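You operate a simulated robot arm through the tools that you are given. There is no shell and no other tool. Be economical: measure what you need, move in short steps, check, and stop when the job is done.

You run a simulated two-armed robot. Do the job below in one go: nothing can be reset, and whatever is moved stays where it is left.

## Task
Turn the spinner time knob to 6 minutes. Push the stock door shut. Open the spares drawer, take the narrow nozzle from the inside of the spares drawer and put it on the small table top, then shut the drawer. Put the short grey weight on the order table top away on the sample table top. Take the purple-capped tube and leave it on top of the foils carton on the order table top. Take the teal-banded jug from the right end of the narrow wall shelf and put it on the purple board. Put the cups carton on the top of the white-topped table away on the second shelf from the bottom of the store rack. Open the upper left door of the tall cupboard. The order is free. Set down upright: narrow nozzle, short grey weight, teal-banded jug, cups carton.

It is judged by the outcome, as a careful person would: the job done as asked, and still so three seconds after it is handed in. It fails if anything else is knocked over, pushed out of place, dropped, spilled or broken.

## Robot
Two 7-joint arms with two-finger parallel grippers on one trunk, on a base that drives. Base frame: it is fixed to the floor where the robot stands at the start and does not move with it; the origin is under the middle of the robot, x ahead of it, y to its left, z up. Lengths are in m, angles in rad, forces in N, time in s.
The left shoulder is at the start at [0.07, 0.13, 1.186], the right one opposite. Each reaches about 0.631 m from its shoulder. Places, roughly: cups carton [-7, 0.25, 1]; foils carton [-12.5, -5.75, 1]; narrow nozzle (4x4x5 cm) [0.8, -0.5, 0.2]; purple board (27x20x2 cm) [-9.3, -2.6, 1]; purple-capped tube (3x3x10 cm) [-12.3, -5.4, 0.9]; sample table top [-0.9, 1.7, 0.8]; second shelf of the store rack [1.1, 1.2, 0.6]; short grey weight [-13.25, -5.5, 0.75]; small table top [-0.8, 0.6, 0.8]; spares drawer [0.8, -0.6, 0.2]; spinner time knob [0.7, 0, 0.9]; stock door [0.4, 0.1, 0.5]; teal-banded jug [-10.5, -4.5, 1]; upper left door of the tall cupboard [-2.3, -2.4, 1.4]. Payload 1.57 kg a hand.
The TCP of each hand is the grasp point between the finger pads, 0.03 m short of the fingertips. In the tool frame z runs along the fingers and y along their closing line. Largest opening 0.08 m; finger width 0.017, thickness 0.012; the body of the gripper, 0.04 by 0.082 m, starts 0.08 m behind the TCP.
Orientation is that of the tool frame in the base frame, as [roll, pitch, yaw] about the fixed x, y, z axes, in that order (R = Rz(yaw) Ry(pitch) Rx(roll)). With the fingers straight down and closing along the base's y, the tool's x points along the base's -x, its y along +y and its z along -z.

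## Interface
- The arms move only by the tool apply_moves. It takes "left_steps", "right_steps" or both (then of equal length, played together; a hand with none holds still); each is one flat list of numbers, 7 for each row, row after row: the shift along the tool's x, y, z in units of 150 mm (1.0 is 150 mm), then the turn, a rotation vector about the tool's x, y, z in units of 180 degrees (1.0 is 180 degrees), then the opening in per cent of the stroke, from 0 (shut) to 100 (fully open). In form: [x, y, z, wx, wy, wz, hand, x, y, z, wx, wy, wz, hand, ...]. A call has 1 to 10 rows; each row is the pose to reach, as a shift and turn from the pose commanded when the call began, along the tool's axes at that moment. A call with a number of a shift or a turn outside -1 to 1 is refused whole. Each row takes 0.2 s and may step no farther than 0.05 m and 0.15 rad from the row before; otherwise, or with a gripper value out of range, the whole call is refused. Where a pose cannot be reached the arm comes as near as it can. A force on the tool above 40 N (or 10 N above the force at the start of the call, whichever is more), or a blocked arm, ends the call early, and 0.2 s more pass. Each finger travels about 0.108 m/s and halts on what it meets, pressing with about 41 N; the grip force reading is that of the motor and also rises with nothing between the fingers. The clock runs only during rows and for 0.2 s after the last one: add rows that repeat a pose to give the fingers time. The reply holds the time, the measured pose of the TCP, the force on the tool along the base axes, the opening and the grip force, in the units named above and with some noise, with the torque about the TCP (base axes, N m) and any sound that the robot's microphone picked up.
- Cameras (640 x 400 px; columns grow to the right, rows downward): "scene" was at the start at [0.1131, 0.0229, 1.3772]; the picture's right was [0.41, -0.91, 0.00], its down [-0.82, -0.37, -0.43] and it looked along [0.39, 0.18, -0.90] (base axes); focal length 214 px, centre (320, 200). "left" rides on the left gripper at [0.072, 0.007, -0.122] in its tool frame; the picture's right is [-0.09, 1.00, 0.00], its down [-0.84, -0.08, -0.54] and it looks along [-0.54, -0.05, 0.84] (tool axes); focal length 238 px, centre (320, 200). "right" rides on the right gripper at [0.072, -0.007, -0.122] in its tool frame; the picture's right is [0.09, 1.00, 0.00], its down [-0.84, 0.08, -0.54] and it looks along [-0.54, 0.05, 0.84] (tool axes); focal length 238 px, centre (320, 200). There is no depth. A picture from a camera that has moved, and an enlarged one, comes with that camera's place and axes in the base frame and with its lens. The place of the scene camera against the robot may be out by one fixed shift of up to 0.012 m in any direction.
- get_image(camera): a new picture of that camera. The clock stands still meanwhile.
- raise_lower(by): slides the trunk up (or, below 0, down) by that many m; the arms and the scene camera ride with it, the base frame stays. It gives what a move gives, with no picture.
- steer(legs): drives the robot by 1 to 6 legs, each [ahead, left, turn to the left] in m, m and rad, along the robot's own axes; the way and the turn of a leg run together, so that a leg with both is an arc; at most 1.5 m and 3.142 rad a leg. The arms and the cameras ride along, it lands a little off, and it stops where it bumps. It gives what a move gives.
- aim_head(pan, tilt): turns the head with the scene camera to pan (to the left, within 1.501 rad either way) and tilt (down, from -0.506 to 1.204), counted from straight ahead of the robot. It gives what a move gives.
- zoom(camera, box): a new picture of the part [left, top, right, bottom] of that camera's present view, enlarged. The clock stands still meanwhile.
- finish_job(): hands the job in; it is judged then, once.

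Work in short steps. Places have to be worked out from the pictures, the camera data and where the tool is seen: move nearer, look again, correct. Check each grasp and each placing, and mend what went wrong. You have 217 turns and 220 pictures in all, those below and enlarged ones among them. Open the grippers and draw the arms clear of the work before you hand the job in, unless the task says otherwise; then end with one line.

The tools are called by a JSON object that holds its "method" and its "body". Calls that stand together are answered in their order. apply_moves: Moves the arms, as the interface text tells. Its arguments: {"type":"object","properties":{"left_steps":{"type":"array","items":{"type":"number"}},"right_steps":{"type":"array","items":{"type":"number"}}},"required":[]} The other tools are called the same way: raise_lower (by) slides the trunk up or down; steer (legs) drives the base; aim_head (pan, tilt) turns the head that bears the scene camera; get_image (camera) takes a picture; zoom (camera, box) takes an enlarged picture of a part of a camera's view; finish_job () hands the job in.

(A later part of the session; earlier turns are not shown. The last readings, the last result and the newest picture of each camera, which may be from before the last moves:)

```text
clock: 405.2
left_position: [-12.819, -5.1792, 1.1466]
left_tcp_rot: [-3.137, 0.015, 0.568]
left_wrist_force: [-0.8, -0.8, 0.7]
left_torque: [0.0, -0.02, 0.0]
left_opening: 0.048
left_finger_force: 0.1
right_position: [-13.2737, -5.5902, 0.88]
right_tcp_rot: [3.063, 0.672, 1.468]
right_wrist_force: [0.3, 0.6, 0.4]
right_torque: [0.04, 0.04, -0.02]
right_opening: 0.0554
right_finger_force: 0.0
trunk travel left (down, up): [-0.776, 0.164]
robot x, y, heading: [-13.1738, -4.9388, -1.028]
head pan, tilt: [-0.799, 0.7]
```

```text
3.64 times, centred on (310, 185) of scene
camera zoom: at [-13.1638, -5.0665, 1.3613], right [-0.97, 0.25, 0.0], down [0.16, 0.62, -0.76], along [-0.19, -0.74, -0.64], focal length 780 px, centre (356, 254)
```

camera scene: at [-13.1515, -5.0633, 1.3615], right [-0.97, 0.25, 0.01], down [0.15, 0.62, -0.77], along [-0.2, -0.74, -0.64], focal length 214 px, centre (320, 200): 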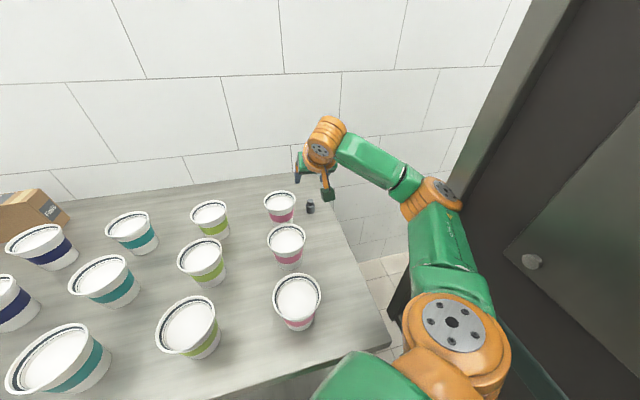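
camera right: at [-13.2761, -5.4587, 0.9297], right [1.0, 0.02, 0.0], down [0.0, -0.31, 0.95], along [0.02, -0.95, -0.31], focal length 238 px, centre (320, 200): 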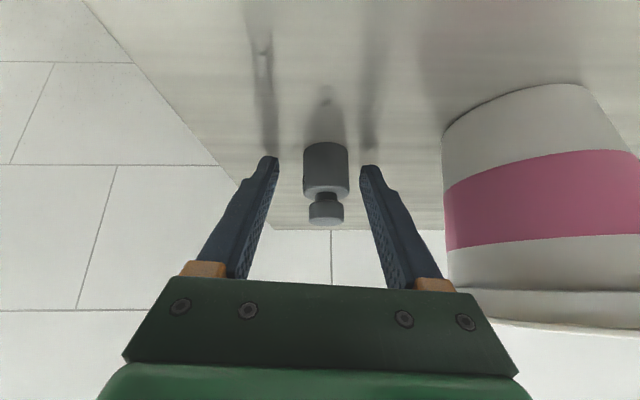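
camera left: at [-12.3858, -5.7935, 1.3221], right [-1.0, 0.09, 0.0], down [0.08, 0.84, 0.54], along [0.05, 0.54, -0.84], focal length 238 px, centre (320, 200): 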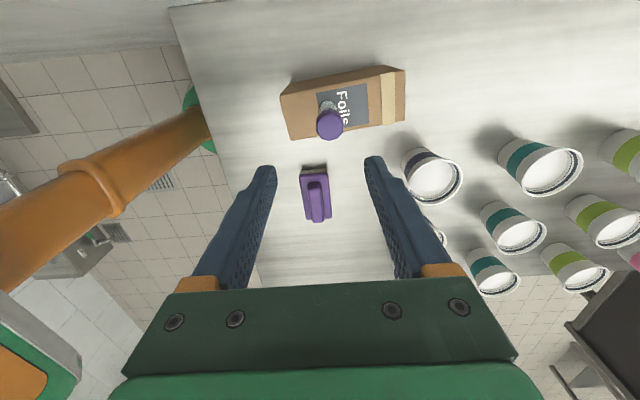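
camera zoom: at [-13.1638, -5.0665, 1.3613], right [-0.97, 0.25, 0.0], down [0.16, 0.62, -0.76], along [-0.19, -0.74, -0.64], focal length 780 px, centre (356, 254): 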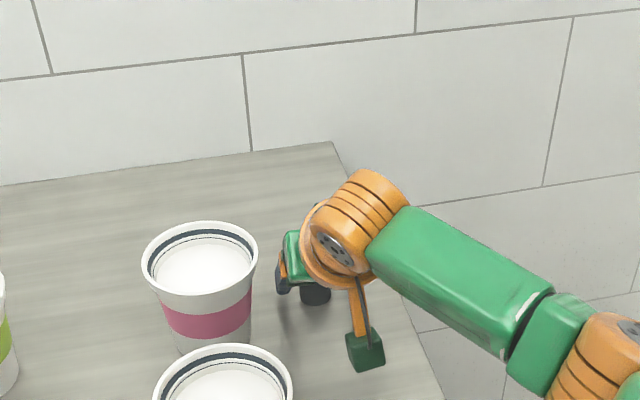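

The weight's body is between the pads. I close.

{"method": "apply_moves", "body": {"right_steps": [0, 0, 0, 0, 0, 0, 40, 0, 0, 0, 0, 0, 0, 10, 0, 0, 0, 0, 0, 0, 0, 0, 0, 0, 0, 0, 0, 0]}}

{"method": "get_image", "body": {"camera": "right"}}

```text
clock: 406.2
left_position: [-12.8204, -5.1789, 1.146]
left_tcp_rot: [-3.141, 0.013, 0.566]
left_wrist_force: [0.0, 0.0, -0.2]
left_torque: [-0.01, 0.04, 0.0]
left_opening: 0.0478
left_finger_force: 0.1
right_position: [-13.2737, -5.5893, 0.8814]
right_tcp_rot: [3.062, 0.674, 1.469]
right_wrist_force: [-1.0, -1.6, 0.7]
right_torque: [-0.02, 0.0, 0.02]
right_opening: 0.0282
right_finger_force: 39.1
trunk travel left (down, up): [-0.776, 0.164]
robot x, y, heading: [-13.1762, -4.9383, -1.026]
head pan, tilt: [-0.799, 0.7]
```

```text
82 pictures are left
camera right: at [-13.2761, -5.4585, 0.9298], right [1.0, 0.02, 0.0], down [0.0, -0.32, 0.95], along [0.02, -0.95, -0.32], focal length 238 px, centre (320, 200)
```

right: 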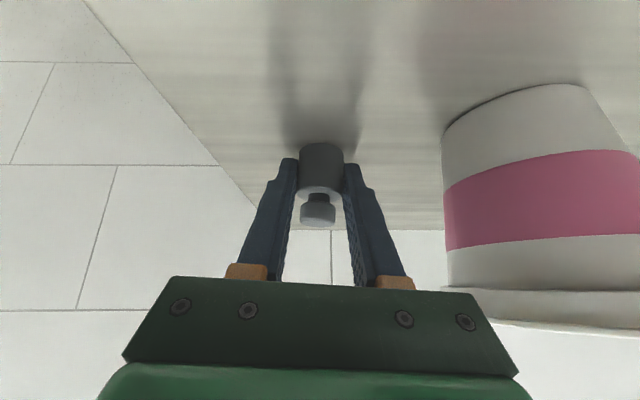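

Gripped (28 mm). I lift straight up with the trunk, 0.16, and check.

{"method": "raise_lower", "body": {"by": 0.16}}

{"method": "get_image", "body": {"camera": "right"}}

```text
clock: 408.1
left_position: [-12.8193, -5.179, 1.3044]
left_tcp_rot: [-3.137, 0.013, 0.567]
left_wrist_force: [0.3, -0.7, -0.2]
left_torque: [-0.02, -0.02, -0.01]
left_opening: 0.048
left_finger_force: 0.1
right_position: [-13.2742, -5.5902, 1.0402]
right_tcp_rot: [3.062, 0.672, 1.469]
right_wrist_force: [0.2, -0.1, -0.2]
right_torque: [0.0, -0.02, -0.02]
right_opening: 0.0286
right_finger_force: 38.5
trunk travel left (down, up): [-0.936, 0.004]
robot x, y, heading: [-13.179, -4.9359, -1.031]
head pan, tilt: [-0.799, 0.7]
```

```text
81 pictures are left
camera right: at [-13.2761, -5.4589, 1.0895], right [1.0, 0.02, 0.0], down [0.0, -0.32, 0.95], along [0.02, -0.95, -0.32], focal length 238 px, centre (320, 200)
```

right: 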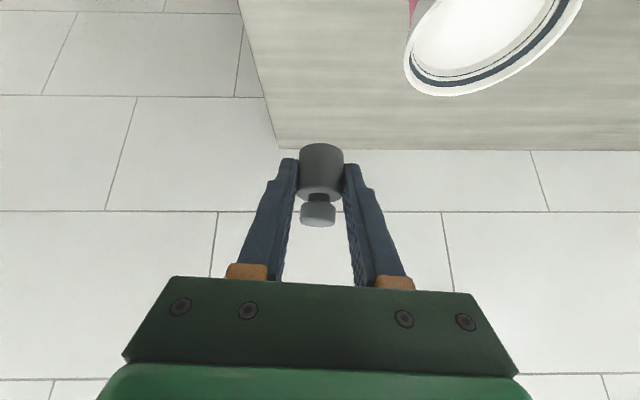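

Weight secured. I draw the hand back and up, then move out to the table's front lane.

{"method": "apply_moves", "body": {"right_steps": [0, 0, -0.2, 0, 0, 0, 0, 0, 0, -0.4, 0, 0, 0, 0, 0, 0, -0.6, 0, 0, 0, 0, -0.1, 0, -0.8, 0, 0, 0, 0, -0.2, 0, -1.0, 0, 0, 0, 0]}}

{"method": "steer", "body": {"legs": [[-0.3, 0.18, 0], [0, 0.5, 0]]}}

{"method": "aim_head", "body": {"pan": 0.6, "tilt": 0.4}}

{"method": "get_image", "body": {"camera": "scene"}}

```text
clock: 409.3
left_position: [-12.8108, -5.176, 1.3039]
left_tcp_rot: [-3.138, 0.021, 0.566]
left_wrist_force: [0.7, 0.7, 0.3]
left_torque: [0.01, 0.0, 0.0]
left_opening: 0.0479
left_finger_force: 0.0
right_position: [-13.2718, -5.5148, 1.1772]
right_tcp_rot: [3.072, 0.677, 1.474]
right_wrist_force: [0.1, 0.4, -1.4]
right_torque: [-0.01, 0.0, 0.0]
right_opening: 0.0286
right_finger_force: 38.9
trunk travel left (down, up): [-0.936, 0.004]
robot x, y, heading: [-13.1774, -4.9374, -1.022]
head pan, tilt: [-0.799, 0.7]
```

```text
clock: 414.1
left_position: [-12.4016, -4.5819, 1.3051]
left_tcp_rot: [-3.139, 0.011, 0.549]
left_wrist_force: [-0.3, -0.5, -0.8]
left_torque: [0.01, -0.01, 0.02]
left_opening: 0.048
left_finger_force: 0.1
right_position: [-12.8675, -4.9124, 1.1726]
right_tcp_rot: [3.061, 0.673, 1.446]
right_wrist_force: [-0.4, 0.6, -0.6]
right_torque: [0.0, -0.02, 0.01]
right_opening: 0.0287
right_finger_force: 38.6
trunk travel left (down, up): [-0.936, 0.004]
robot x, y, heading: [-12.754, -4.3335, -1.045]
head pan, tilt: [-0.799, 0.7]
```

```text
clock: 415.6
left_position: [-12.3988, -4.581, 1.3062]
left_tcp_rot: [-3.138, 0.015, 0.55]
left_wrist_force: [-0.7, 0.1, -0.1]
left_torque: [0.0, 0.01, 0.02]
left_opening: 0.0479
left_finger_force: 0.0
right_position: [-12.8638, -4.9115, 1.1738]
right_tcp_rot: [3.062, 0.674, 1.45]
right_wrist_force: [-0.8, 0.3, -1.4]
right_torque: [-0.02, -0.01, 0.01]
right_opening: 0.0287
right_finger_force: 39.0
trunk travel left (down, up): [-0.936, 0.004]
robot x, y, heading: [-12.7516, -4.3343, -1.041]
head pan, tilt: [0.6, 0.4]
```

```text
80 pictures are left
camera scene: at [-12.6351, -4.4203, 1.5481], right [-0.43, -0.9, 0.0], down [-0.35, 0.17, -0.92], along [0.83, -0.4, -0.39], focal length 214 px, centre (320, 200)
```

scene: 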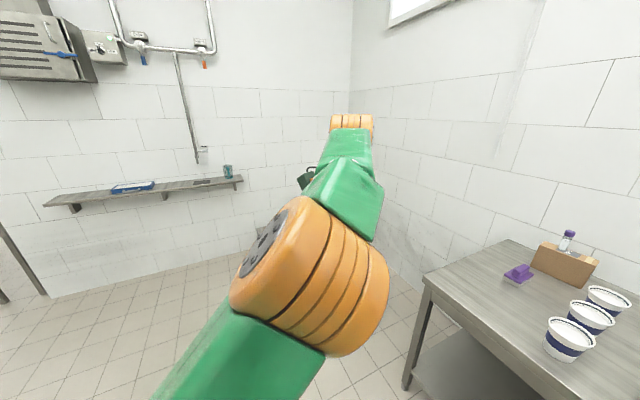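

The tube is still in place; jug triangulates to (-10.41, -4.496), mid z 0.99, with its handle pointing toward -x. I turn to face +x, and orient the left hand forward.

{"method": "steer", "body": {"legs": [[0, 0, 1.04], [0.9, -0.2, 0], [0.4, -0.1, 0]]}}

{"method": "apply_moves", "body": {"left_steps": [0, 0, 0, 0, 0, -0.047, 60, 0, 0, 0, 0, 0, -0.094, 60, 0, 0, 0, 0, 0, -0.141, 60, 0, 0, 0, 0, 0, -0.188, 60, 0, 0, 0, 0, 0, -0.235, 60, 0, 0, 0, 0, 0, -0.282, 60, 0, 0, 0, 0, 0, -0.329, 60, 0, 0, 0, 0, 0, -0.376, 60, 0, 0, 0, 0, 0, -0.423, 60, 0, 0, 0, 0, 0, -0.47, 60]}}

{"method": "apply_moves", "body": {"left_steps": [-0.06, 0, 0.05, 0, -0.047, 0, 60, -0.12, 0, 0.1, 0, -0.094, 0, 60, -0.18, 0, 0.15, 0, -0.141, 0, 60, -0.24, 0, 0.2, 0, -0.188, 0, 60, -0.3, 0, 0.25, 0, -0.235, 0, 60, -0.36, 0, 0.3, 0, -0.282, 0, 60, -0.42, 0, 0.35, 0, -0.329, 0, 60, -0.48, 0, 0.4, 0, -0.376, 0, 60, -0.54, 0, 0.45, 0, -0.423, 0, 60, -0.6, 0, 0.5, 0, -0.47, 0, 60]}}

{"method": "aim_head", "body": {"pan": 0, "tilt": 0.5}}

{"method": "get_image", "body": {"camera": "scene"}}

```text
clock: 425.2
left_position: [-11.0715, -4.4496, 1.3067]
left_tcp_rot: [-3.14, 0.017, 1.585]
left_wrist_force: [0.1, 1.7, 0.1]
left_torque: [0.03, -0.01, -0.04]
left_opening: 0.0482
left_finger_force: 0.0
right_position: [-11.0237, -5.0181, 1.1758]
right_tcp_rot: [3.063, 0.674, 2.484]
right_wrist_force: [-1.1, 0.0, -0.4]
right_torque: [-0.01, 0.04, -0.01]
right_opening: 0.0286
right_finger_force: 38.6
trunk travel left (down, up): [-0.936, 0.004]
robot x, y, heading: [-11.4603, -4.6278, -0.007]
head pan, tilt: [0.6, 0.4]
```

```text
clock: 427.4
left_position: [-11.069, -4.4461, 1.3044]
left_tcp_rot: [-3.116, -0.003, 3.072]
left_wrist_force: [0.3, 0.2, -0.1]
left_torque: [0.06, 0.02, 0.01]
left_opening: 0.0478
left_finger_force: 0.2
right_position: [-11.0214, -5.0191, 1.1737]
right_tcp_rot: [3.063, 0.675, 2.483]
right_wrist_force: [0.0, 0.0, -0.6]
right_torque: [-0.01, 0.02, 0.0]
right_opening: 0.0285
right_finger_force: 38.0
trunk travel left (down, up): [-0.936, 0.004]
robot x, y, heading: [-11.4565, -4.628, -0.007]
head pan, tilt: [0.6, 0.4]
```

```text
clock: 429.6
left_position: [-10.9767, -4.411, 1.2312]
left_tcp_rot: [-3.03, 1.476, -3.115]
left_wrist_force: [0.3, 0.4, -0.4]
left_torque: [0.03, 0.0, -0.01]
left_opening: 0.0479
left_finger_force: 0.1
left hand out of reach, approached as far as the arm can: row 2, 3, 4, 5, 6, 7, 8, 9, 10
right_position: [-11.0202, -5.0194, 1.1719]
right_tcp_rot: [3.066, 0.671, 2.485]
right_wrist_force: [0.6, 0.4, -1.1]
right_torque: [0.02, 0.01, 0.04]
right_opening: 0.0284
right_finger_force: 38.5
trunk travel left (down, up): [-0.936, 0.004]
robot x, y, heading: [-11.4622, -4.6294, -0.012]
head pan, tilt: [0.6, 0.4]
```

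```text
clock: 430.6
left_position: [-10.9784, -4.4101, 1.231]
left_tcp_rot: [-2.972, 1.473, -3.054]
left_wrist_force: [-0.2, -0.8, -0.3]
left_torque: [-0.03, 0.03, 0.0]
left_opening: 0.0478
left_finger_force: 0.1
right_position: [-11.0225, -5.0197, 1.1751]
right_tcp_rot: [3.062, 0.675, 2.484]
right_wrist_force: [0.0, -0.4, -0.2]
right_torque: [0.02, 0.01, 0.01]
right_opening: 0.0288
right_finger_force: 38.3
trunk travel left (down, up): [-0.936, 0.004]
robot x, y, heading: [-11.4621, -4.6278, -0.008]
head pan, tilt: [0.0, 0.499]
```

```text
79 pictures are left
camera scene: at [-11.3124, -4.6305, 1.539], right [-0.01, -1.0, 0.0], down [-0.48, 0.0, -0.88], along [0.88, -0.01, -0.48], focal length 214 px, centre (320, 200)
```

scene: 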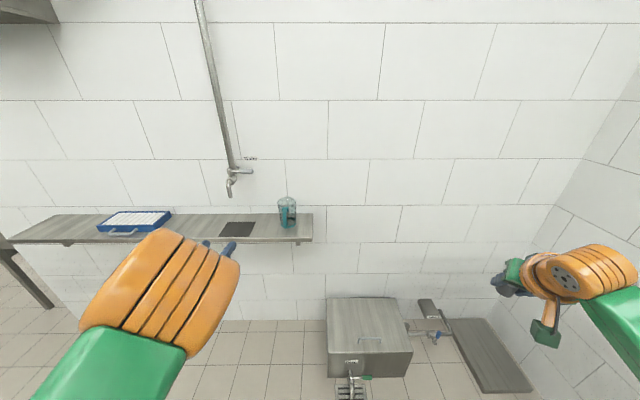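

{"method": "raise_lower", "body": {"by": -0.24}}

{"method": "steer", "body": {"legs": [[0.2, -0.06, 0.01]]}}

{"method": "get_image", "body": {"camera": "scene"}}

{"method": "get_image", "body": {"camera": "left"}}

```text
clock: 433.1
left_position: [-10.9773, -4.4108, 0.9904]
left_tcp_rot: [-2.969, 1.474, -3.051]
left_wrist_force: [0.6, 0.1, 0.3]
left_torque: [-0.01, 0.02, -0.02]
left_opening: 0.048
left_finger_force: 0.1
right_position: [-11.0215, -5.0186, 0.9342]
right_tcp_rot: [3.062, 0.675, 2.483]
right_wrist_force: [0.5, 0.8, -1.3]
right_torque: [0.02, 0.02, -0.01]
right_opening: 0.0286
right_finger_force: 38.6
trunk travel left (down, up): [-0.696, 0.244]
robot x, y, heading: [-11.46, -4.6246, -0.008]
head pan, tilt: [0.0, 0.499]
```

```text
clock: 434.8
left_position: [-10.777, -4.462, 0.9914]
left_tcp_rot: [-2.966, 1.476, -3.035]
left_wrist_force: [-0.2, 0.8, -0.3]
left_torque: [0.02, 0.01, -0.01]
left_opening: 0.0477
left_finger_force: 0.0
right_position: [-10.8127, -5.0734, 0.9349]
right_tcp_rot: [3.063, 0.675, 2.497]
right_wrist_force: [-0.4, -0.5, -2.3]
right_torque: [-0.01, 0.03, -0.02]
right_opening: 0.0288
right_finger_force: 38.4
trunk travel left (down, up): [-0.696, 0.244]
robot x, y, heading: [-11.2548, -4.6902, 0.004]
head pan, tilt: [0.0, 0.499]
```

```text
78 pictures are left
camera scene: at [-11.1086, -4.6878, 1.2991], right [0.0, -1.0, 0.0], down [-0.48, 0.0, -0.88], along [0.88, 0.0, -0.48], focal length 214 px, centre (320, 200)
```

scene: 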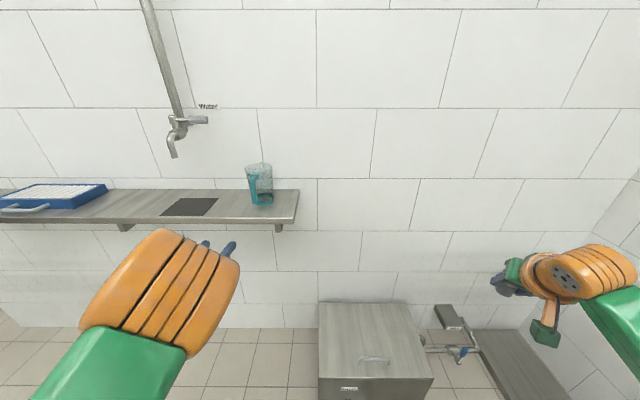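

```text
77 pictures are left
camera left: at [-10.9056, -4.4481, 0.9314], right [0.08, 0.99, 0.07], down [-0.46, -0.03, 0.89], along [0.88, -0.1, 0.46], focal length 238 px, centre (320, 200)
```

left: 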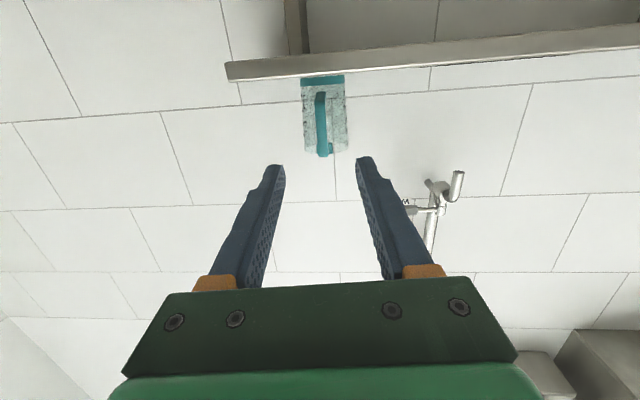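

Jug centre ≈(-10.42, -4.478); its teal handle bar is about (-10.495, -4.483), z 0.955–1.05. I raise 3.5 cm and advance 0.2.

{"method": "raise_lower", "body": {"by": 0.03}}

{"method": "steer", "body": {"legs": [[0.2, -0.005, 0]]}}

{"method": "get_image", "body": {"camera": "left"}}

{"method": "zoom", "body": {"camera": "scene", "box": [120, 130, 320, 260]}}

```text
clock: 435.5
left_position: [-10.775, -4.4634, 1.0202]
left_tcp_rot: [-2.971, 1.473, -3.043]
left_wrist_force: [-0.8, 0.9, 1.4]
left_torque: [0.02, 0.0, 0.0]
left_opening: 0.0477
left_finger_force: 0.0
right_position: [-10.8111, -5.0723, 0.9635]
right_tcp_rot: [3.064, 0.672, 2.496]
right_wrist_force: [0.3, -0.2, -1.2]
right_torque: [-0.01, 0.03, 0.0]
right_opening: 0.0284
right_finger_force: 38.5
trunk travel left (down, up): [-0.726, 0.214]
robot x, y, heading: [-11.2572, -4.6843, 0.005]
head pan, tilt: [0.0, 0.499]
```

```text
clock: 437.1
left_position: [-10.584, -4.4637, 1.021]
left_tcp_rot: [-2.967, 1.474, -3.032]
left_wrist_force: [-0.5, 0.1, -0.4]
left_torque: [0.01, -0.04, -0.01]
left_opening: 0.048
left_finger_force: 0.1
right_position: [-10.6147, -5.0731, 0.9641]
right_tcp_rot: [3.061, 0.674, 2.504]
right_wrist_force: [-0.3, -0.4, -1.7]
right_torque: [0.01, 0.01, -0.01]
right_opening: 0.0285
right_finger_force: 38.9
trunk travel left (down, up): [-0.726, 0.214]
robot x, y, heading: [-11.061, -4.6928, 0.009]
head pan, tilt: [0.0, 0.499]
```

```text
76 pictures are left
camera left: at [-10.7112, -4.4496, 0.9617], right [0.07, 0.99, 0.08], down [-0.46, -0.03, 0.89], along [0.88, -0.1, 0.46], focal length 238 px, centre (320, 200)
```

left: 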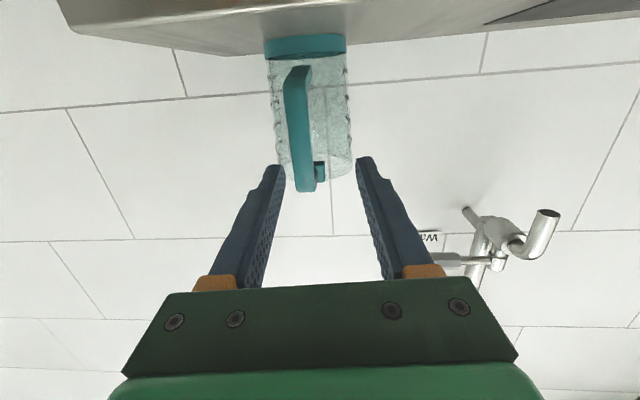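

```text
3.08 times, centred on (220, 195) of scene
camera zoom: at [-10.9128, -4.6907, 1.3292], right [0.01, -1.0, 0.0], down [-0.48, -0.01, -0.88], along [0.88, 0.01, -0.48], focal length 660 px, centre (628, 215)
```

zoom: 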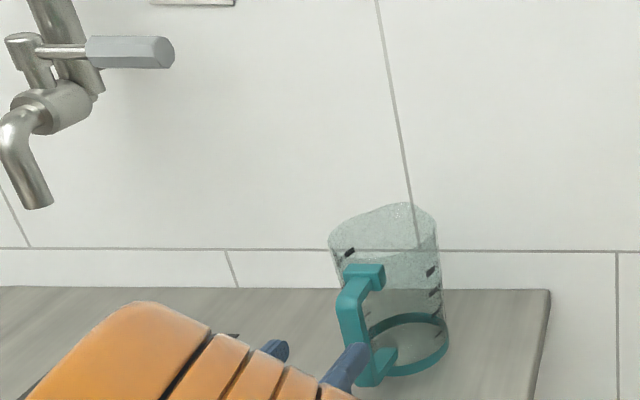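

Handle bar at (-10.518, -4.480). I advance 6.3 cm and shift 1.2 cm right.

{"method": "steer", "body": {"legs": [[0, -0.013, 0], [0.062, 0, 0]]}}

{"method": "get_image", "body": {"camera": "left"}}

{"method": "zoom", "body": {"camera": "scene", "box": [120, 130, 320, 260]}}

```text
clock: 438.6
left_position: [-10.5194, -4.4789, 1.0194]
left_tcp_rot: [-2.981, 1.472, -3.06]
left_wrist_force: [0.8, 0.8, -0.1]
left_torque: [-0.01, -0.04, 0.0]
left_opening: 0.0479
left_finger_force: 0.1
right_position: [-10.5605, -5.0893, 0.961]
right_tcp_rot: [3.066, 0.672, 2.491]
right_wrist_force: [-0.4, -0.6, -0.6]
right_torque: [-0.01, 0.06, -0.03]
right_opening: 0.0287
right_finger_force: 38.6
trunk travel left (down, up): [-0.726, 0.214]
robot x, y, heading: [-11.0064, -4.6974, -0.007]
head pan, tilt: [0.0, 0.499]
stopped in leg 2: the robot was blocked; the commanded pose is now the measured one
```

```text
74 pictures are left
camera left: at [-10.6487, -4.464, 0.9601], right [0.09, 0.99, 0.08], down [-0.46, -0.03, 0.89], along [0.88, -0.11, 0.46], focal length 238 px, centre (320, 200)
```

left: 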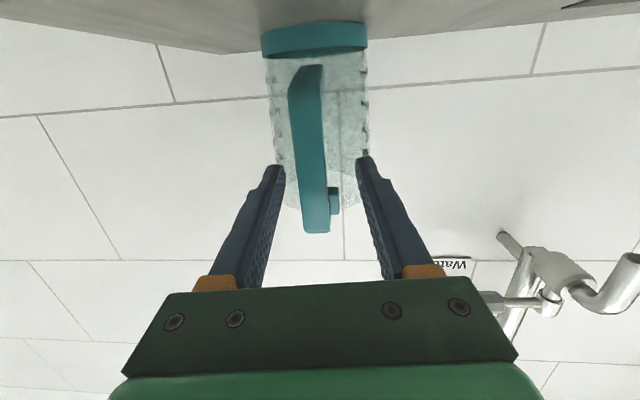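

```text
3.08 times, centred on (220, 195) of scene
camera zoom: at [-10.8523, -4.7021, 1.3284], right [0.0, -1.0, 0.0], down [-0.48, 0.0, -0.88], along [0.88, 0.0, -0.48], focal length 660 px, centre (628, 215)
```

zoom: 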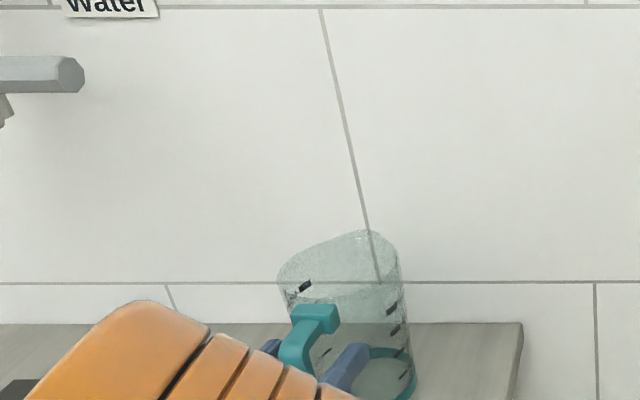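

The bar sits between the fingers. I close on the handle.

{"method": "apply_moves", "body": {"left_steps": [0, 0, 0, 0, 0, 0, 30, 0, 0, 0, 0, 0, 0, 0, 0, 0, 0, 0, 0, 0, 0]}}

{"method": "get_image", "body": {"camera": "left"}}

```text
clock: 439.4
left_position: [-10.5235, -4.48, 1.0226]
left_tcp_rot: [-2.977, 1.476, -3.053]
left_wrist_force: [-0.1, 0.8, 3.8]
left_torque: [0.18, -0.39, 0.0]
left_opening: 0.0138
left_finger_force: 30.1
right_position: [-10.5638, -5.0892, 0.9635]
right_tcp_rot: [3.063, 0.675, 2.489]
right_wrist_force: [0.5, -0.7, -0.5]
right_torque: [0.02, 0.04, 0.03]
right_opening: 0.0288
right_finger_force: 38.8
trunk travel left (down, up): [-0.726, 0.214]
robot x, y, heading: [-11.0043, -4.7004, -0.002]
head pan, tilt: [0.0, 0.499]
```

```text
72 pictures are left
camera left: at [-10.6523, -4.4639, 0.9619], right [0.09, 0.99, 0.08], down [-0.47, -0.03, 0.88], along [0.88, -0.11, 0.46], focal length 238 px, centre (320, 200)
```

left: 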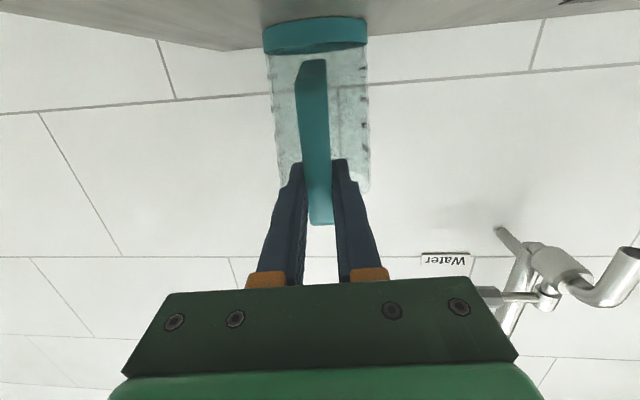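

Handle held. I lift 0.1 and back away, then check.

{"method": "raise_lower", "body": {"by": 0.1}}

{"method": "steer", "body": {"legs": [[-0.5, 0, 0]]}}

{"method": "get_image", "body": {"camera": "scene"}}

{"method": "get_image", "body": {"camera": "left"}}

```text
clock: 440.7
left_position: [-10.5229, -4.4803, 1.1209]
left_tcp_rot: [-2.972, 1.475, -3.052]
left_wrist_force: [0.2, -0.7, -0.4]
left_torque: [0.0, 0.05, 0.0]
left_opening: 0.0141
left_finger_force: 30.4
right_position: [-10.5647, -5.089, 1.0627]
right_tcp_rot: [3.065, 0.673, 2.488]
right_wrist_force: [-0.6, -0.2, -1.3]
right_torque: [0.04, -0.01, 0.0]
right_opening: 0.0284
right_finger_force: 38.6
trunk travel left (down, up): [-0.826, 0.114]
robot x, y, heading: [-11.0039, -4.6975, -0.011]
head pan, tilt: [0.0, 0.499]
```

```text
clock: 443.7
left_position: [-11.0314, -4.4772, 1.1204]
left_tcp_rot: [-2.975, 1.473, -3.055]
left_wrist_force: [0.5, 0.4, -0.8]
left_torque: [0.01, 0.02, 0.01]
left_opening: 0.014
left_finger_force: 30.5
right_position: [-11.0743, -5.0879, 1.0641]
right_tcp_rot: [3.066, 0.673, 2.486]
right_wrist_force: [0.5, -0.8, -1.2]
right_torque: [0.0, 0.0, -0.01]
right_opening: 0.0286
right_finger_force: 38.4
trunk travel left (down, up): [-0.826, 0.114]
robot x, y, heading: [-11.513, -4.6937, -0.011]
head pan, tilt: [0.0, 0.499]
```

```text
71 pictures are left
camera scene: at [-11.3647, -4.6992, 1.4287], right [-0.01, -1.0, 0.0], down [-0.48, 0.0, -0.88], along [0.88, -0.01, -0.48], focal length 214 px, centre (320, 200)
```

scene: 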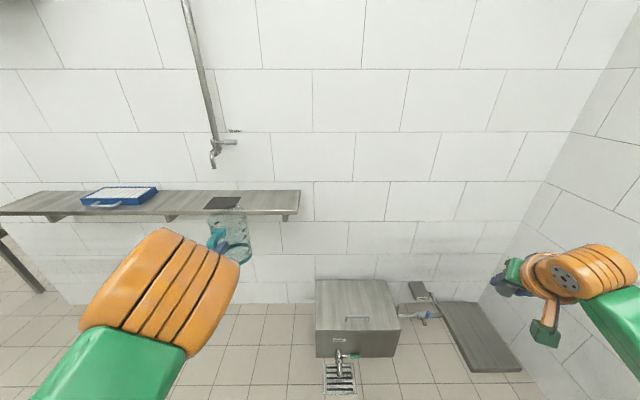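

```text
70 pictures are left
camera left: at [-11.16, -4.4617, 1.0607], right [0.09, 0.99, 0.08], down [-0.46, -0.03, 0.89], along [0.88, -0.11, 0.46], focal length 238 px, centre (320, 200)
```

left: 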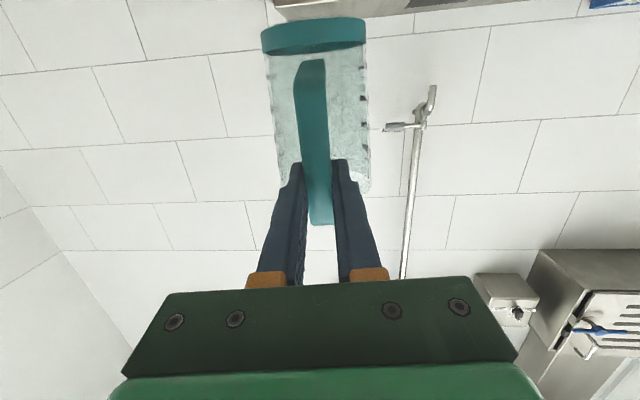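

Jug is held securely. I travel back toward the board's rack.

{"method": "steer", "body": {"legs": [[0, 0.75, 0], [0, 0, 0.97], [1.5, 0, 0], [1.05, 0, 0]]}}

{"method": "aim_head", "body": {"pan": -1.2, "tilt": 0.4}}

{"method": "get_image", "body": {"camera": "scene"}}

```text
clock: 454.4
left_position: [-10.8315, -2.6998, 1.1212]
left_tcp_rot: [-2.953, 1.477, -2.122]
left_wrist_force: [-0.2, -0.1, -0.6]
left_torque: [-0.04, 0.02, 0.02]
left_opening: 0.0138
left_finger_force: 30.4
right_position: [-10.3794, -3.1112, 1.0623]
right_tcp_rot: [3.078, 0.655, -2.885]
right_wrist_force: [-4.7, -1.4, 2.7]
right_torque: [-0.07, 0.05, -0.12]
right_opening: 0.0284
right_finger_force: 38.5
trunk travel left (down, up): [-0.826, 0.114]
robot x, y, heading: [-10.9527, -3.2168, 0.906]
head pan, tilt: [0.0, 0.499]
stopped in leg 3: the force on the tool passed its limit at 126 N (the readings are from after the stop); the commanded pose is now the measured one
```

```text
clock: 455.8
left_position: [-10.8319, -2.7005, 1.1217]
left_tcp_rot: [-2.95, 1.476, -2.12]
left_wrist_force: [0.0, -0.2, -1.1]
left_torque: [-0.06, 0.05, -0.03]
left_opening: 0.0138
left_finger_force: 30.2
right_position: [-10.3795, -3.1104, 1.063]
right_tcp_rot: [3.075, 0.654, -2.884]
right_wrist_force: [-6.5, -0.9, -0.9]
right_torque: [-0.01, 0.14, -0.16]
right_opening: 0.0284
right_finger_force: 38.6
trunk travel left (down, up): [-0.826, 0.114]
robot x, y, heading: [-10.9531, -3.2108, 0.907]
head pan, tilt: [-1.201, 0.4]
```

```text
69 pictures are left
camera scene: at [-10.8291, -3.2051, 1.4384], right [-0.29, -0.96, 0.0], down [-0.37, 0.11, -0.92], along [0.88, -0.27, -0.39], focal length 214 px, centre (320, 200)
```

scene: 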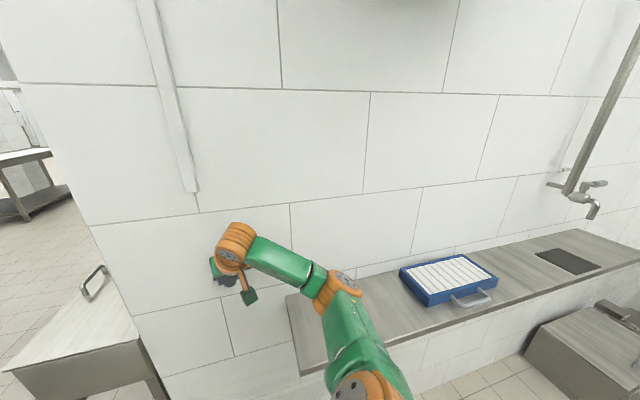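

The right hand brushed the wall. I move away from the wall, check the weight, and take a wider line.

{"method": "steer", "body": {"legs": [[-0.1, 0.35, 0]]}}

{"method": "get_image", "body": {"camera": "right"}}

{"method": "aim_head", "body": {"pan": 0, "tilt": 0.4}}

{"method": "get_image", "body": {"camera": "scene"}}

```text
clock: 458.1
left_position: [-11.1675, -2.5608, 1.1216]
left_tcp_rot: [-2.99, 1.473, -2.158]
left_wrist_force: [1.2, 0.0, -0.4]
left_torque: [-0.05, 0.03, 0.03]
left_opening: 0.0139
left_finger_force: 30.7
right_position: [-10.7142, -2.9705, 1.0612]
right_tcp_rot: [3.076, 0.651, -2.885]
right_wrist_force: [0.3, -0.1, -0.7]
right_torque: [0.0, 0.0, -0.01]
right_opening: 0.0285
right_finger_force: 38.9
trunk travel left (down, up): [-0.826, 0.114]
robot x, y, heading: [-11.2904, -3.0764, 0.906]
head pan, tilt: [-1.201, 0.4]
```

```text
68 pictures are left
camera right: at [-10.8367, -3.0196, 1.1127], right [-0.36, 0.93, 0.0], down [0.31, 0.12, 0.94], along [0.88, 0.34, -0.34], focal length 238 px, centre (320, 200)
```

right: 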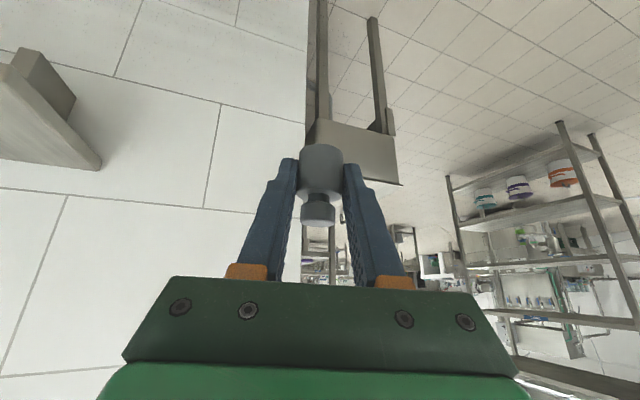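

```text
clock: 459.5
left_position: [-11.1679, -2.5601, 1.1217]
left_tcp_rot: [-2.971, 1.476, -2.141]
left_wrist_force: [-0.1, 0.4, -1.1]
left_torque: [-0.04, 0.07, 0.0]
left_opening: 0.0139
left_finger_force: 30.8
right_position: [-10.7157, -2.9698, 1.0607]
right_tcp_rot: [3.078, 0.651, -2.884]
right_wrist_force: [-0.1, -0.4, -0.9]
right_torque: [-0.01, 0.04, 0.0]
right_opening: 0.0286
right_finger_force: 38.2
trunk travel left (down, up): [-0.826, 0.114]
robot x, y, heading: [-11.2946, -3.0745, 0.903]
head pan, tilt: [0.0, 0.4]
```

```text
67 pictures are left
camera scene: at [-11.196, -2.9651, 1.4381], right [0.79, -0.62, 0.0], down [-0.24, -0.31, -0.92], along [0.57, 0.72, -0.39], focal length 214 px, centre (320, 200)
```

scene: 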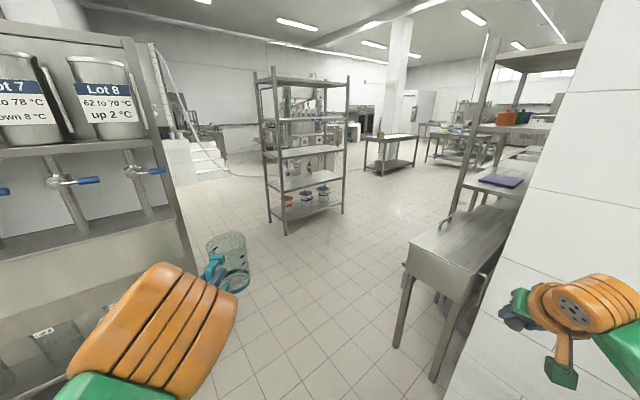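

The weight is unchanged in the grip. The purple board lies on the rack's shelf ahead right. I proceed with a wider line.

{"method": "steer", "body": {"legs": [[0.657, 0.135, 0], [1.02, -0.087, 0]]}}

{"method": "aim_head", "body": {"pan": -1.4, "tilt": 0.4}}

{"method": "get_image", "body": {"camera": "scene"}}

```text
clock: 468.2
left_position: [-10.1152, -1.2341, 1.1218]
left_tcp_rot: [-2.972, 1.477, -2.179]
left_wrist_force: [-0.1, 0.3, -0.6]
left_torque: [-0.04, 0.06, -0.02]
left_opening: 0.014
left_finger_force: 30.0
right_position: [-9.6806, -1.6616, 1.062]
right_tcp_rot: [3.075, 0.652, -2.924]
right_wrist_force: [1.0, 0.6, -0.9]
right_torque: [0.01, -0.02, 0.02]
right_opening: 0.0286
right_finger_force: 38.3
trunk travel left (down, up): [-0.826, 0.114]
robot x, y, heading: [-10.2614, -1.743, 0.865]
head pan, tilt: [0.0, 0.4]
```

```text
clock: 469.7
left_position: [-10.1148, -1.2339, 1.1216]
left_tcp_rot: [-2.972, 1.474, -2.18]
left_wrist_force: [0.1, -0.7, -1.6]
left_torque: [-0.01, 0.03, -0.02]
left_opening: 0.0137
left_finger_force: 30.8
right_position: [-9.678, -1.6612, 1.0606]
right_tcp_rot: [3.079, 0.651, -2.921]
right_wrist_force: [-0.4, 0.6, -0.8]
right_torque: [-0.02, 0.01, -0.01]
right_opening: 0.0286
right_finger_force: 38.9
trunk travel left (down, up): [-0.826, 0.114]
robot x, y, heading: [-10.2568, -1.7382, 0.87]
head pan, tilt: [-1.4, 0.4]
```

```text
66 pictures are left
camera scene: at [-10.1385, -1.7541, 1.4381], right [-0.51, -0.86, 0.0], down [-0.34, 0.2, -0.92], along [0.79, -0.47, -0.39], focal length 214 px, centre (320, 200)
```

scene: 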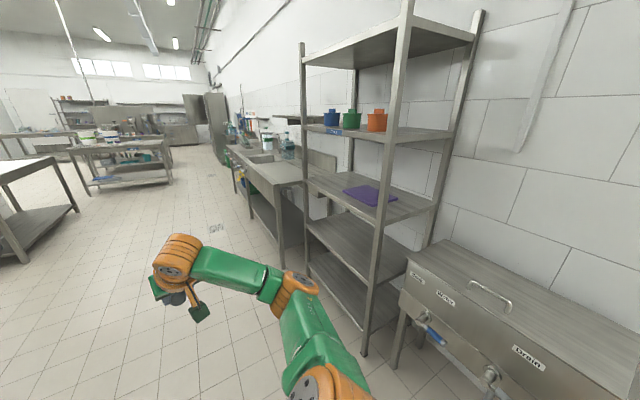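

Board at about (-9.28, -2.61), z≈0.97; rack front y≈-2.45. I turn to face it and line up the jug.

{"method": "steer", "body": {"legs": [[0.115, 0.097, 0], [0, 0, -2.44], [0, 0.75, 0]]}}

{"method": "aim_head", "body": {"pan": 0.2, "tilt": 0.5}}

{"method": "get_image", "body": {"camera": "scene"}}

```text
clock: 480.5
left_position: [-9.2749, -2.0475, 1.1216]
left_tcp_rot: [-2.98, 1.475, 1.69]
left_wrist_force: [-0.4, 0.4, -0.6]
left_torque: [0.09, 0.05, -0.03]
left_opening: 0.0136
left_finger_force: 30.4
right_position: [-9.8856, -2.0263, 1.0601]
right_tcp_rot: [3.076, 0.651, 0.955]
right_wrist_force: [-0.6, -0.3, -1.1]
right_torque: [0.01, -0.04, 0.02]
right_opening: 0.0287
right_finger_force: 38.6
trunk travel left (down, up): [-0.826, 0.114]
robot x, y, heading: [-9.5127, -1.5753, -1.539]
head pan, tilt: [-1.4, 0.4]
```

```text
clock: 482.1
left_position: [-9.2747, -2.0483, 1.1208]
left_tcp_rot: [-2.971, 1.475, 1.698]
left_wrist_force: [0.2, 0.1, -0.9]
left_torque: [0.03, 0.01, 0.02]
left_opening: 0.0136
left_finger_force: 30.0
right_position: [-9.8843, -2.0253, 1.0607]
right_tcp_rot: [3.077, 0.651, 0.956]
right_wrist_force: [0.5, 0.2, -1.9]
right_torque: [0.01, -0.02, -0.01]
right_opening: 0.0285
right_finger_force: 38.6
trunk travel left (down, up): [-0.826, 0.114]
robot x, y, heading: [-9.5093, -1.5742, -1.538]
head pan, tilt: [0.201, 0.499]
```

```text
65 pictures are left
camera scene: at [-9.482, -1.7175, 1.4289], right [-0.97, -0.23, 0.0], down [-0.11, 0.47, -0.88], along [0.2, -0.85, -0.48], focal length 214 px, centre (320, 200)
```

scene: 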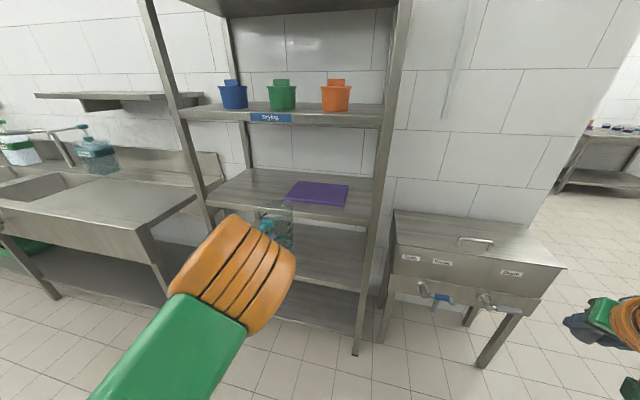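

Board spans x -9.40..-9.13, y -2.49..-2.70. I raise 2 cm and drive ahead 0.33 first.

{"method": "raise_lower", "body": {"by": 0.02}}

{"method": "steer", "body": {"legs": [[0.33, 0, -0.03]]}}

{"method": "get_image", "body": {"camera": "scene"}}

{"method": "get_image", "body": {"camera": "left"}}

```text
clock: 482.8
left_position: [-9.2749, -2.0487, 1.1416]
left_tcp_rot: [-2.974, 1.474, 1.702]
left_wrist_force: [-0.6, -0.6, -0.7]
left_torque: [0.06, -0.03, 0.0]
left_opening: 0.0137
left_finger_force: 30.3
right_position: [-9.885, -2.0257, 1.0813]
right_tcp_rot: [3.077, 0.652, 0.958]
right_wrist_force: [0.0, 0.1, 0.8]
right_torque: [0.0, -0.01, 0.0]
right_opening: 0.0287
right_finger_force: 38.8
trunk travel left (down, up): [-0.846, 0.094]
robot x, y, heading: [-9.5105, -1.5748, -1.539]
head pan, tilt: [0.201, 0.499]
```

```text
clock: 485.0
left_position: [-9.2799, -2.3808, 1.1425]
left_tcp_rot: [-2.97, 1.476, 1.675]
left_wrist_force: [0.1, -0.6, -0.6]
left_torque: [0.07, 0.01, -0.03]
left_opening: 0.0138
left_finger_force: 30.0
right_position: [-9.8893, -2.3415, 1.0818]
right_tcp_rot: [3.076, 0.652, 0.93]
right_wrist_force: [0.4, 0.0, -1.0]
right_torque: [0.0, -0.04, 0.01]
right_opening: 0.0287
right_finger_force: 38.6
trunk travel left (down, up): [-0.846, 0.094]
robot x, y, heading: [-9.5015, -1.9061, -1.567]
head pan, tilt: [0.201, 0.499]
```

```text
64 pictures are left
camera scene: at [-9.4787, -2.0428, 1.4492], right [-0.98, -0.21, 0.0], down [-0.1, 0.47, -0.88], along [0.18, -0.86, -0.48], focal length 214 px, centre (320, 200)
```

scene: 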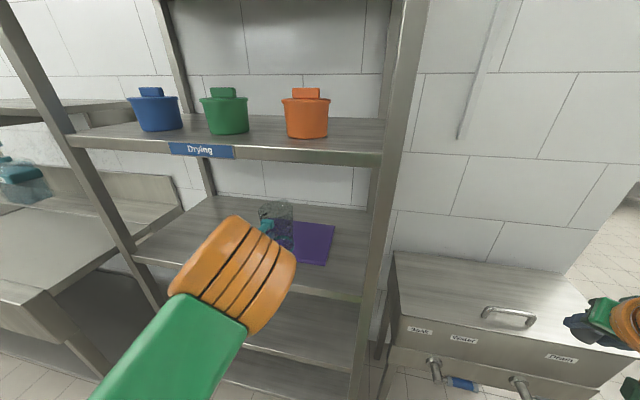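

```text
63 pictures are left
camera left: at [-9.2674, -2.2523, 1.0818], right [0.99, -0.07, 0.08], down [-0.03, 0.46, 0.88], along [-0.1, -0.88, 0.46], focal length 238 px, centre (320, 200)
```

left: 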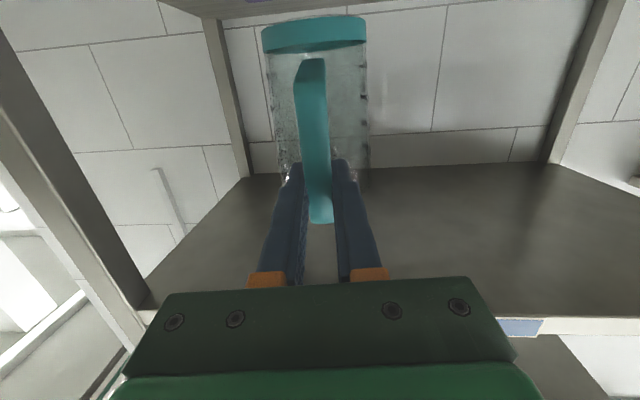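

Lined up. I advance 0.115 so the jug is over the board's middle, then lower stepwise.

{"method": "steer", "body": {"legs": [[0.115, 0.01, 0]]}}

{"method": "raise_lower", "body": {"by": -0.04}}

{"method": "get_image", "body": {"camera": "scene"}}

{"method": "get_image", "body": {"camera": "left"}}

```text
clock: 486.2
left_position: [-9.2681, -2.4925, 1.1427]
left_tcp_rot: [-2.971, 1.475, 1.678]
left_wrist_force: [0.9, 0.2, -1.4]
left_torque: [0.06, 0.01, 0.02]
left_opening: 0.0137
left_finger_force: 30.1
right_position: [-9.8781, -2.4558, 1.0843]
right_tcp_rot: [3.074, 0.656, 0.932]
right_wrist_force: [0.5, 0.2, -1.7]
right_torque: [0.04, 0.01, 0.0]
right_opening: 0.0284
right_finger_force: 39.0
trunk travel left (down, up): [-0.846, 0.094]
robot x, y, heading: [-9.4921, -2.0179, -1.561]
head pan, tilt: [0.201, 0.499]
```

```text
clock: 487.0
left_position: [-9.2674, -2.4964, 1.1014]
left_tcp_rot: [-2.973, 1.475, 1.676]
left_wrist_force: [-0.8, 0.8, -0.8]
left_torque: [0.11, 0.0, -0.02]
left_opening: 0.0137
left_finger_force: 29.8
right_position: [-9.8772, -2.4597, 1.0403]
right_tcp_rot: [3.077, 0.651, 0.933]
right_wrist_force: [-0.2, -1.0, -0.3]
right_torque: [0.0, -0.01, -0.01]
right_opening: 0.0287
right_finger_force: 38.7
trunk travel left (down, up): [-0.806, 0.134]
robot x, y, heading: [-9.49, -2.0196, -1.561]
head pan, tilt: [0.201, 0.499]
```

```text
62 pictures are left
camera scene: at [-9.4668, -2.1605, 1.4088], right [-0.98, -0.21, 0.0], down [-0.1, 0.47, -0.88], along [0.18, -0.86, -0.48], focal length 214 px, centre (320, 200)
```

scene: 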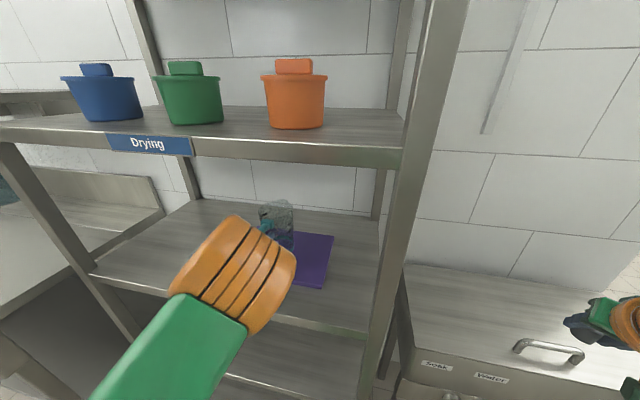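

```text
61 pictures are left
camera left: at [-9.2547, -2.3682, 1.0408], right [0.99, -0.07, 0.08], down [-0.03, 0.46, 0.89], along [-0.1, -0.88, 0.46], focal length 238 px, centre (320, 200)
```

left: 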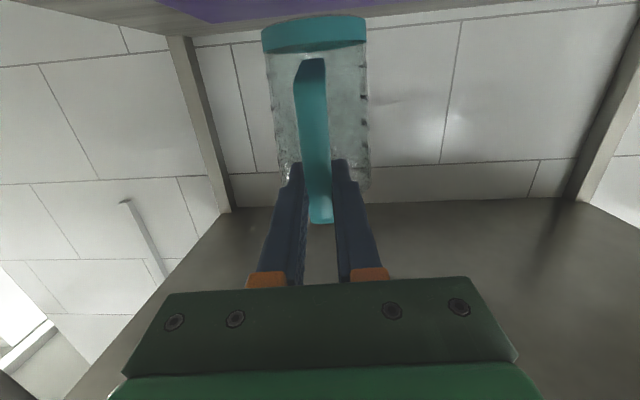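

The board is just below the jug base. I lower in 1.5 cm steps watching the force.

{"method": "raise_lower", "body": {"by": -0.015}}

{"method": "raise_lower", "body": {"by": -0.01}}

{"method": "get_image", "body": {"camera": "left"}}

```text
clock: 487.7
left_position: [-9.2688, -2.4944, 1.0852]
left_tcp_rot: [-2.974, 1.474, 1.675]
left_wrist_force: [0.6, -0.3, -1.3]
left_torque: [0.05, -0.01, -0.01]
left_opening: 0.014
left_finger_force: 29.9
right_position: [-9.877, -2.46, 1.0257]
right_tcp_rot: [3.078, 0.652, 0.934]
right_wrist_force: [0.1, -0.2, -1.4]
right_torque: [-0.01, -0.02, 0.0]
right_opening: 0.0284
right_finger_force: 38.8
trunk travel left (down, up): [-0.791, 0.149]
robot x, y, heading: [-9.4969, -2.0172, -1.559]
head pan, tilt: [0.201, 0.499]
```

```text
clock: 488.2
left_position: [-9.2669, -2.4961, 1.077]
left_tcp_rot: [-2.974, 1.473, 1.673]
left_wrist_force: [0.8, 0.2, -0.8]
left_torque: [0.05, 0.02, 0.03]
left_opening: 0.0141
left_finger_force: 30.1
right_position: [-9.8774, -2.4593, 1.0161]
right_tcp_rot: [3.077, 0.649, 0.933]
right_wrist_force: [0.4, 0.0, -0.9]
right_torque: [0.02, -0.01, 0.0]
right_opening: 0.0288
right_finger_force: 38.5
trunk travel left (down, up): [-0.781, 0.159]
robot x, y, heading: [-9.493, -2.0193, -1.56]
head pan, tilt: [0.201, 0.499]
```

```text
60 pictures are left
camera left: at [-9.2548, -2.3678, 1.0159], right [0.99, -0.07, 0.08], down [-0.03, 0.46, 0.89], along [-0.1, -0.88, 0.46], focal length 238 px, centre (320, 200)
```

left: 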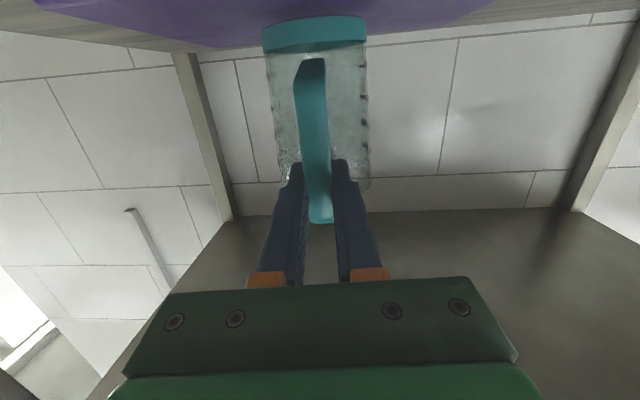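

{"method": "raise_lower", "body": {"by": -0.006}}

{"method": "raise_lower", "body": {"by": -0.005}}

```text
clock: 488.8
left_position: [-9.2678, -2.4959, 1.0714]
left_tcp_rot: [-2.974, 1.475, 1.674]
left_wrist_force: [0.5, -1.5, 0.4]
left_torque: [-0.05, -0.01, 0.02]
left_opening: 0.0138
left_finger_force: 30.5
right_position: [-9.8779, -2.4588, 1.0104]
right_tcp_rot: [3.077, 0.651, 0.934]
right_wrist_force: [-0.3, 0.3, -2.2]
right_torque: [0.02, -0.04, 0.0]
right_opening: 0.0285
right_finger_force: 38.4
trunk travel left (down, up): [-0.775, 0.165]
robot x, y, heading: [-9.4959, -2.0181, -1.566]
head pan, tilt: [0.201, 0.499]
```

```text
clock: 489.3
left_position: [-9.2682, -2.4939, 1.0676]
left_tcp_rot: [-2.985, 1.481, 1.664]
left_wrist_force: [-0.1, -1.7, 11.8]
left_torque: [-0.81, -0.19, 0.01]
left_opening: 0.014
left_finger_force: 30.4
right_position: [-9.878, -2.4566, 1.005]
right_tcp_rot: [3.073, 0.652, 0.932]
right_wrist_force: [-0.9, 0.0, -1.2]
right_torque: [0.03, -0.01, 0.0]
right_opening: 0.0287
right_finger_force: 38.7
trunk travel left (down, up): [-0.77, 0.17]
robot x, y, heading: [-9.4954, -2.0166, -1.559]
head pan, tilt: [0.201, 0.499]
```

Contact (12 N). I open the fingers slightly and withdraw straight back.

{"method": "apply_moves", "body": {"left_steps": [0, 0, 0, 0, 0, 0, 15, 0, 0, 0, 0, 0, 0, 30, 0, 0, 0, 0, 0, 0, 50, 0, 0, 0, 0, 0, 0, 55]}}

{"method": "steer", "body": {"legs": [[-0.35, 0, 0]]}}

{"method": "get_image", "body": {"camera": "scene"}}

{"method": "get_image", "body": {"camera": "left"}}

```text
clock: 490.3
left_position: [-9.2672, -2.4958, 1.0645]
left_tcp_rot: [-2.973, 1.471, 1.676]
left_wrist_force: [0.2, 0.0, -0.2]
left_torque: [-0.01, 0.01, -0.02]
left_opening: 0.0437
left_finger_force: 0.1
right_position: [-9.8775, -2.4591, 1.0051]
right_tcp_rot: [3.078, 0.651, 0.935]
right_wrist_force: [-0.7, 0.2, -1.5]
right_torque: [0.03, 0.01, 0.0]
right_opening: 0.0286
right_finger_force: 38.2
trunk travel left (down, up): [-0.77, 0.17]
robot x, y, heading: [-9.4924, -2.0177, -1.561]
head pan, tilt: [0.201, 0.499]
```

```text
clock: 492.6
left_position: [-9.2725, -2.1516, 1.0644]
left_tcp_rot: [-2.974, 1.473, 1.669]
left_wrist_force: [-0.6, 0.1, 0.1]
left_torque: [0.01, -0.01, -0.02]
left_opening: 0.0438
left_finger_force: 0.0
right_position: [-9.8808, -2.1137, 1.005]
right_tcp_rot: [3.075, 0.65, 0.933]
right_wrist_force: [-1.0, 0.7, -0.6]
right_torque: [-0.01, -0.02, 0.0]
right_opening: 0.029
right_finger_force: 38.7
trunk travel left (down, up): [-0.77, 0.17]
robot x, y, heading: [-9.4991, -1.669, -1.563]
head pan, tilt: [0.201, 0.499]
```

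```text
59 pictures are left
camera scene: at [-9.4708, -1.8152, 1.3728], right [-0.98, -0.21, 0.0], down [-0.1, 0.47, -0.88], along [0.18, -0.86, -0.48], focal length 214 px, centre (320, 200)
```

scene: 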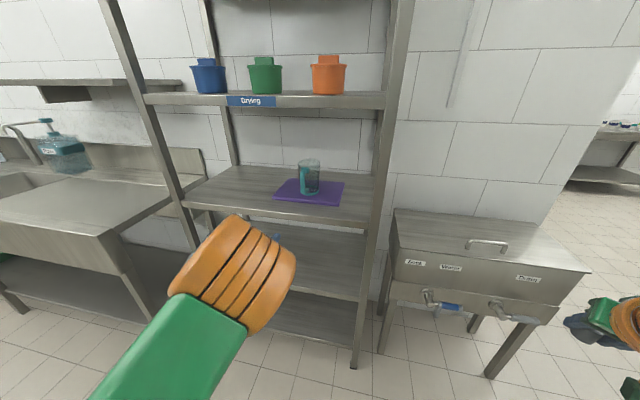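

```text
58 pictures are left
camera left: at [-9.2593, -2.0234, 1.0047], right [0.99, -0.07, 0.08], down [-0.03, 0.46, 0.89], along [-0.1, -0.88, 0.46], focal length 238 px, centre (320, 200)
```

left: 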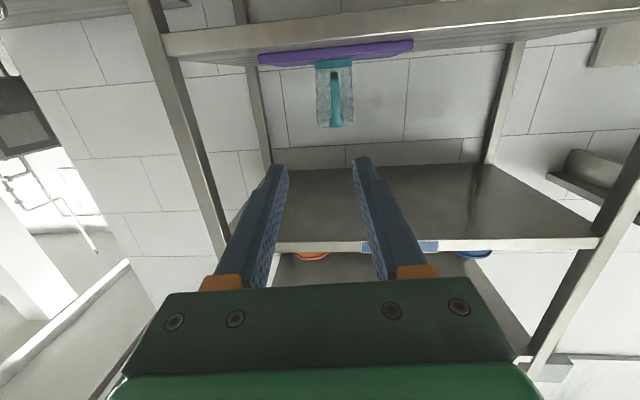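

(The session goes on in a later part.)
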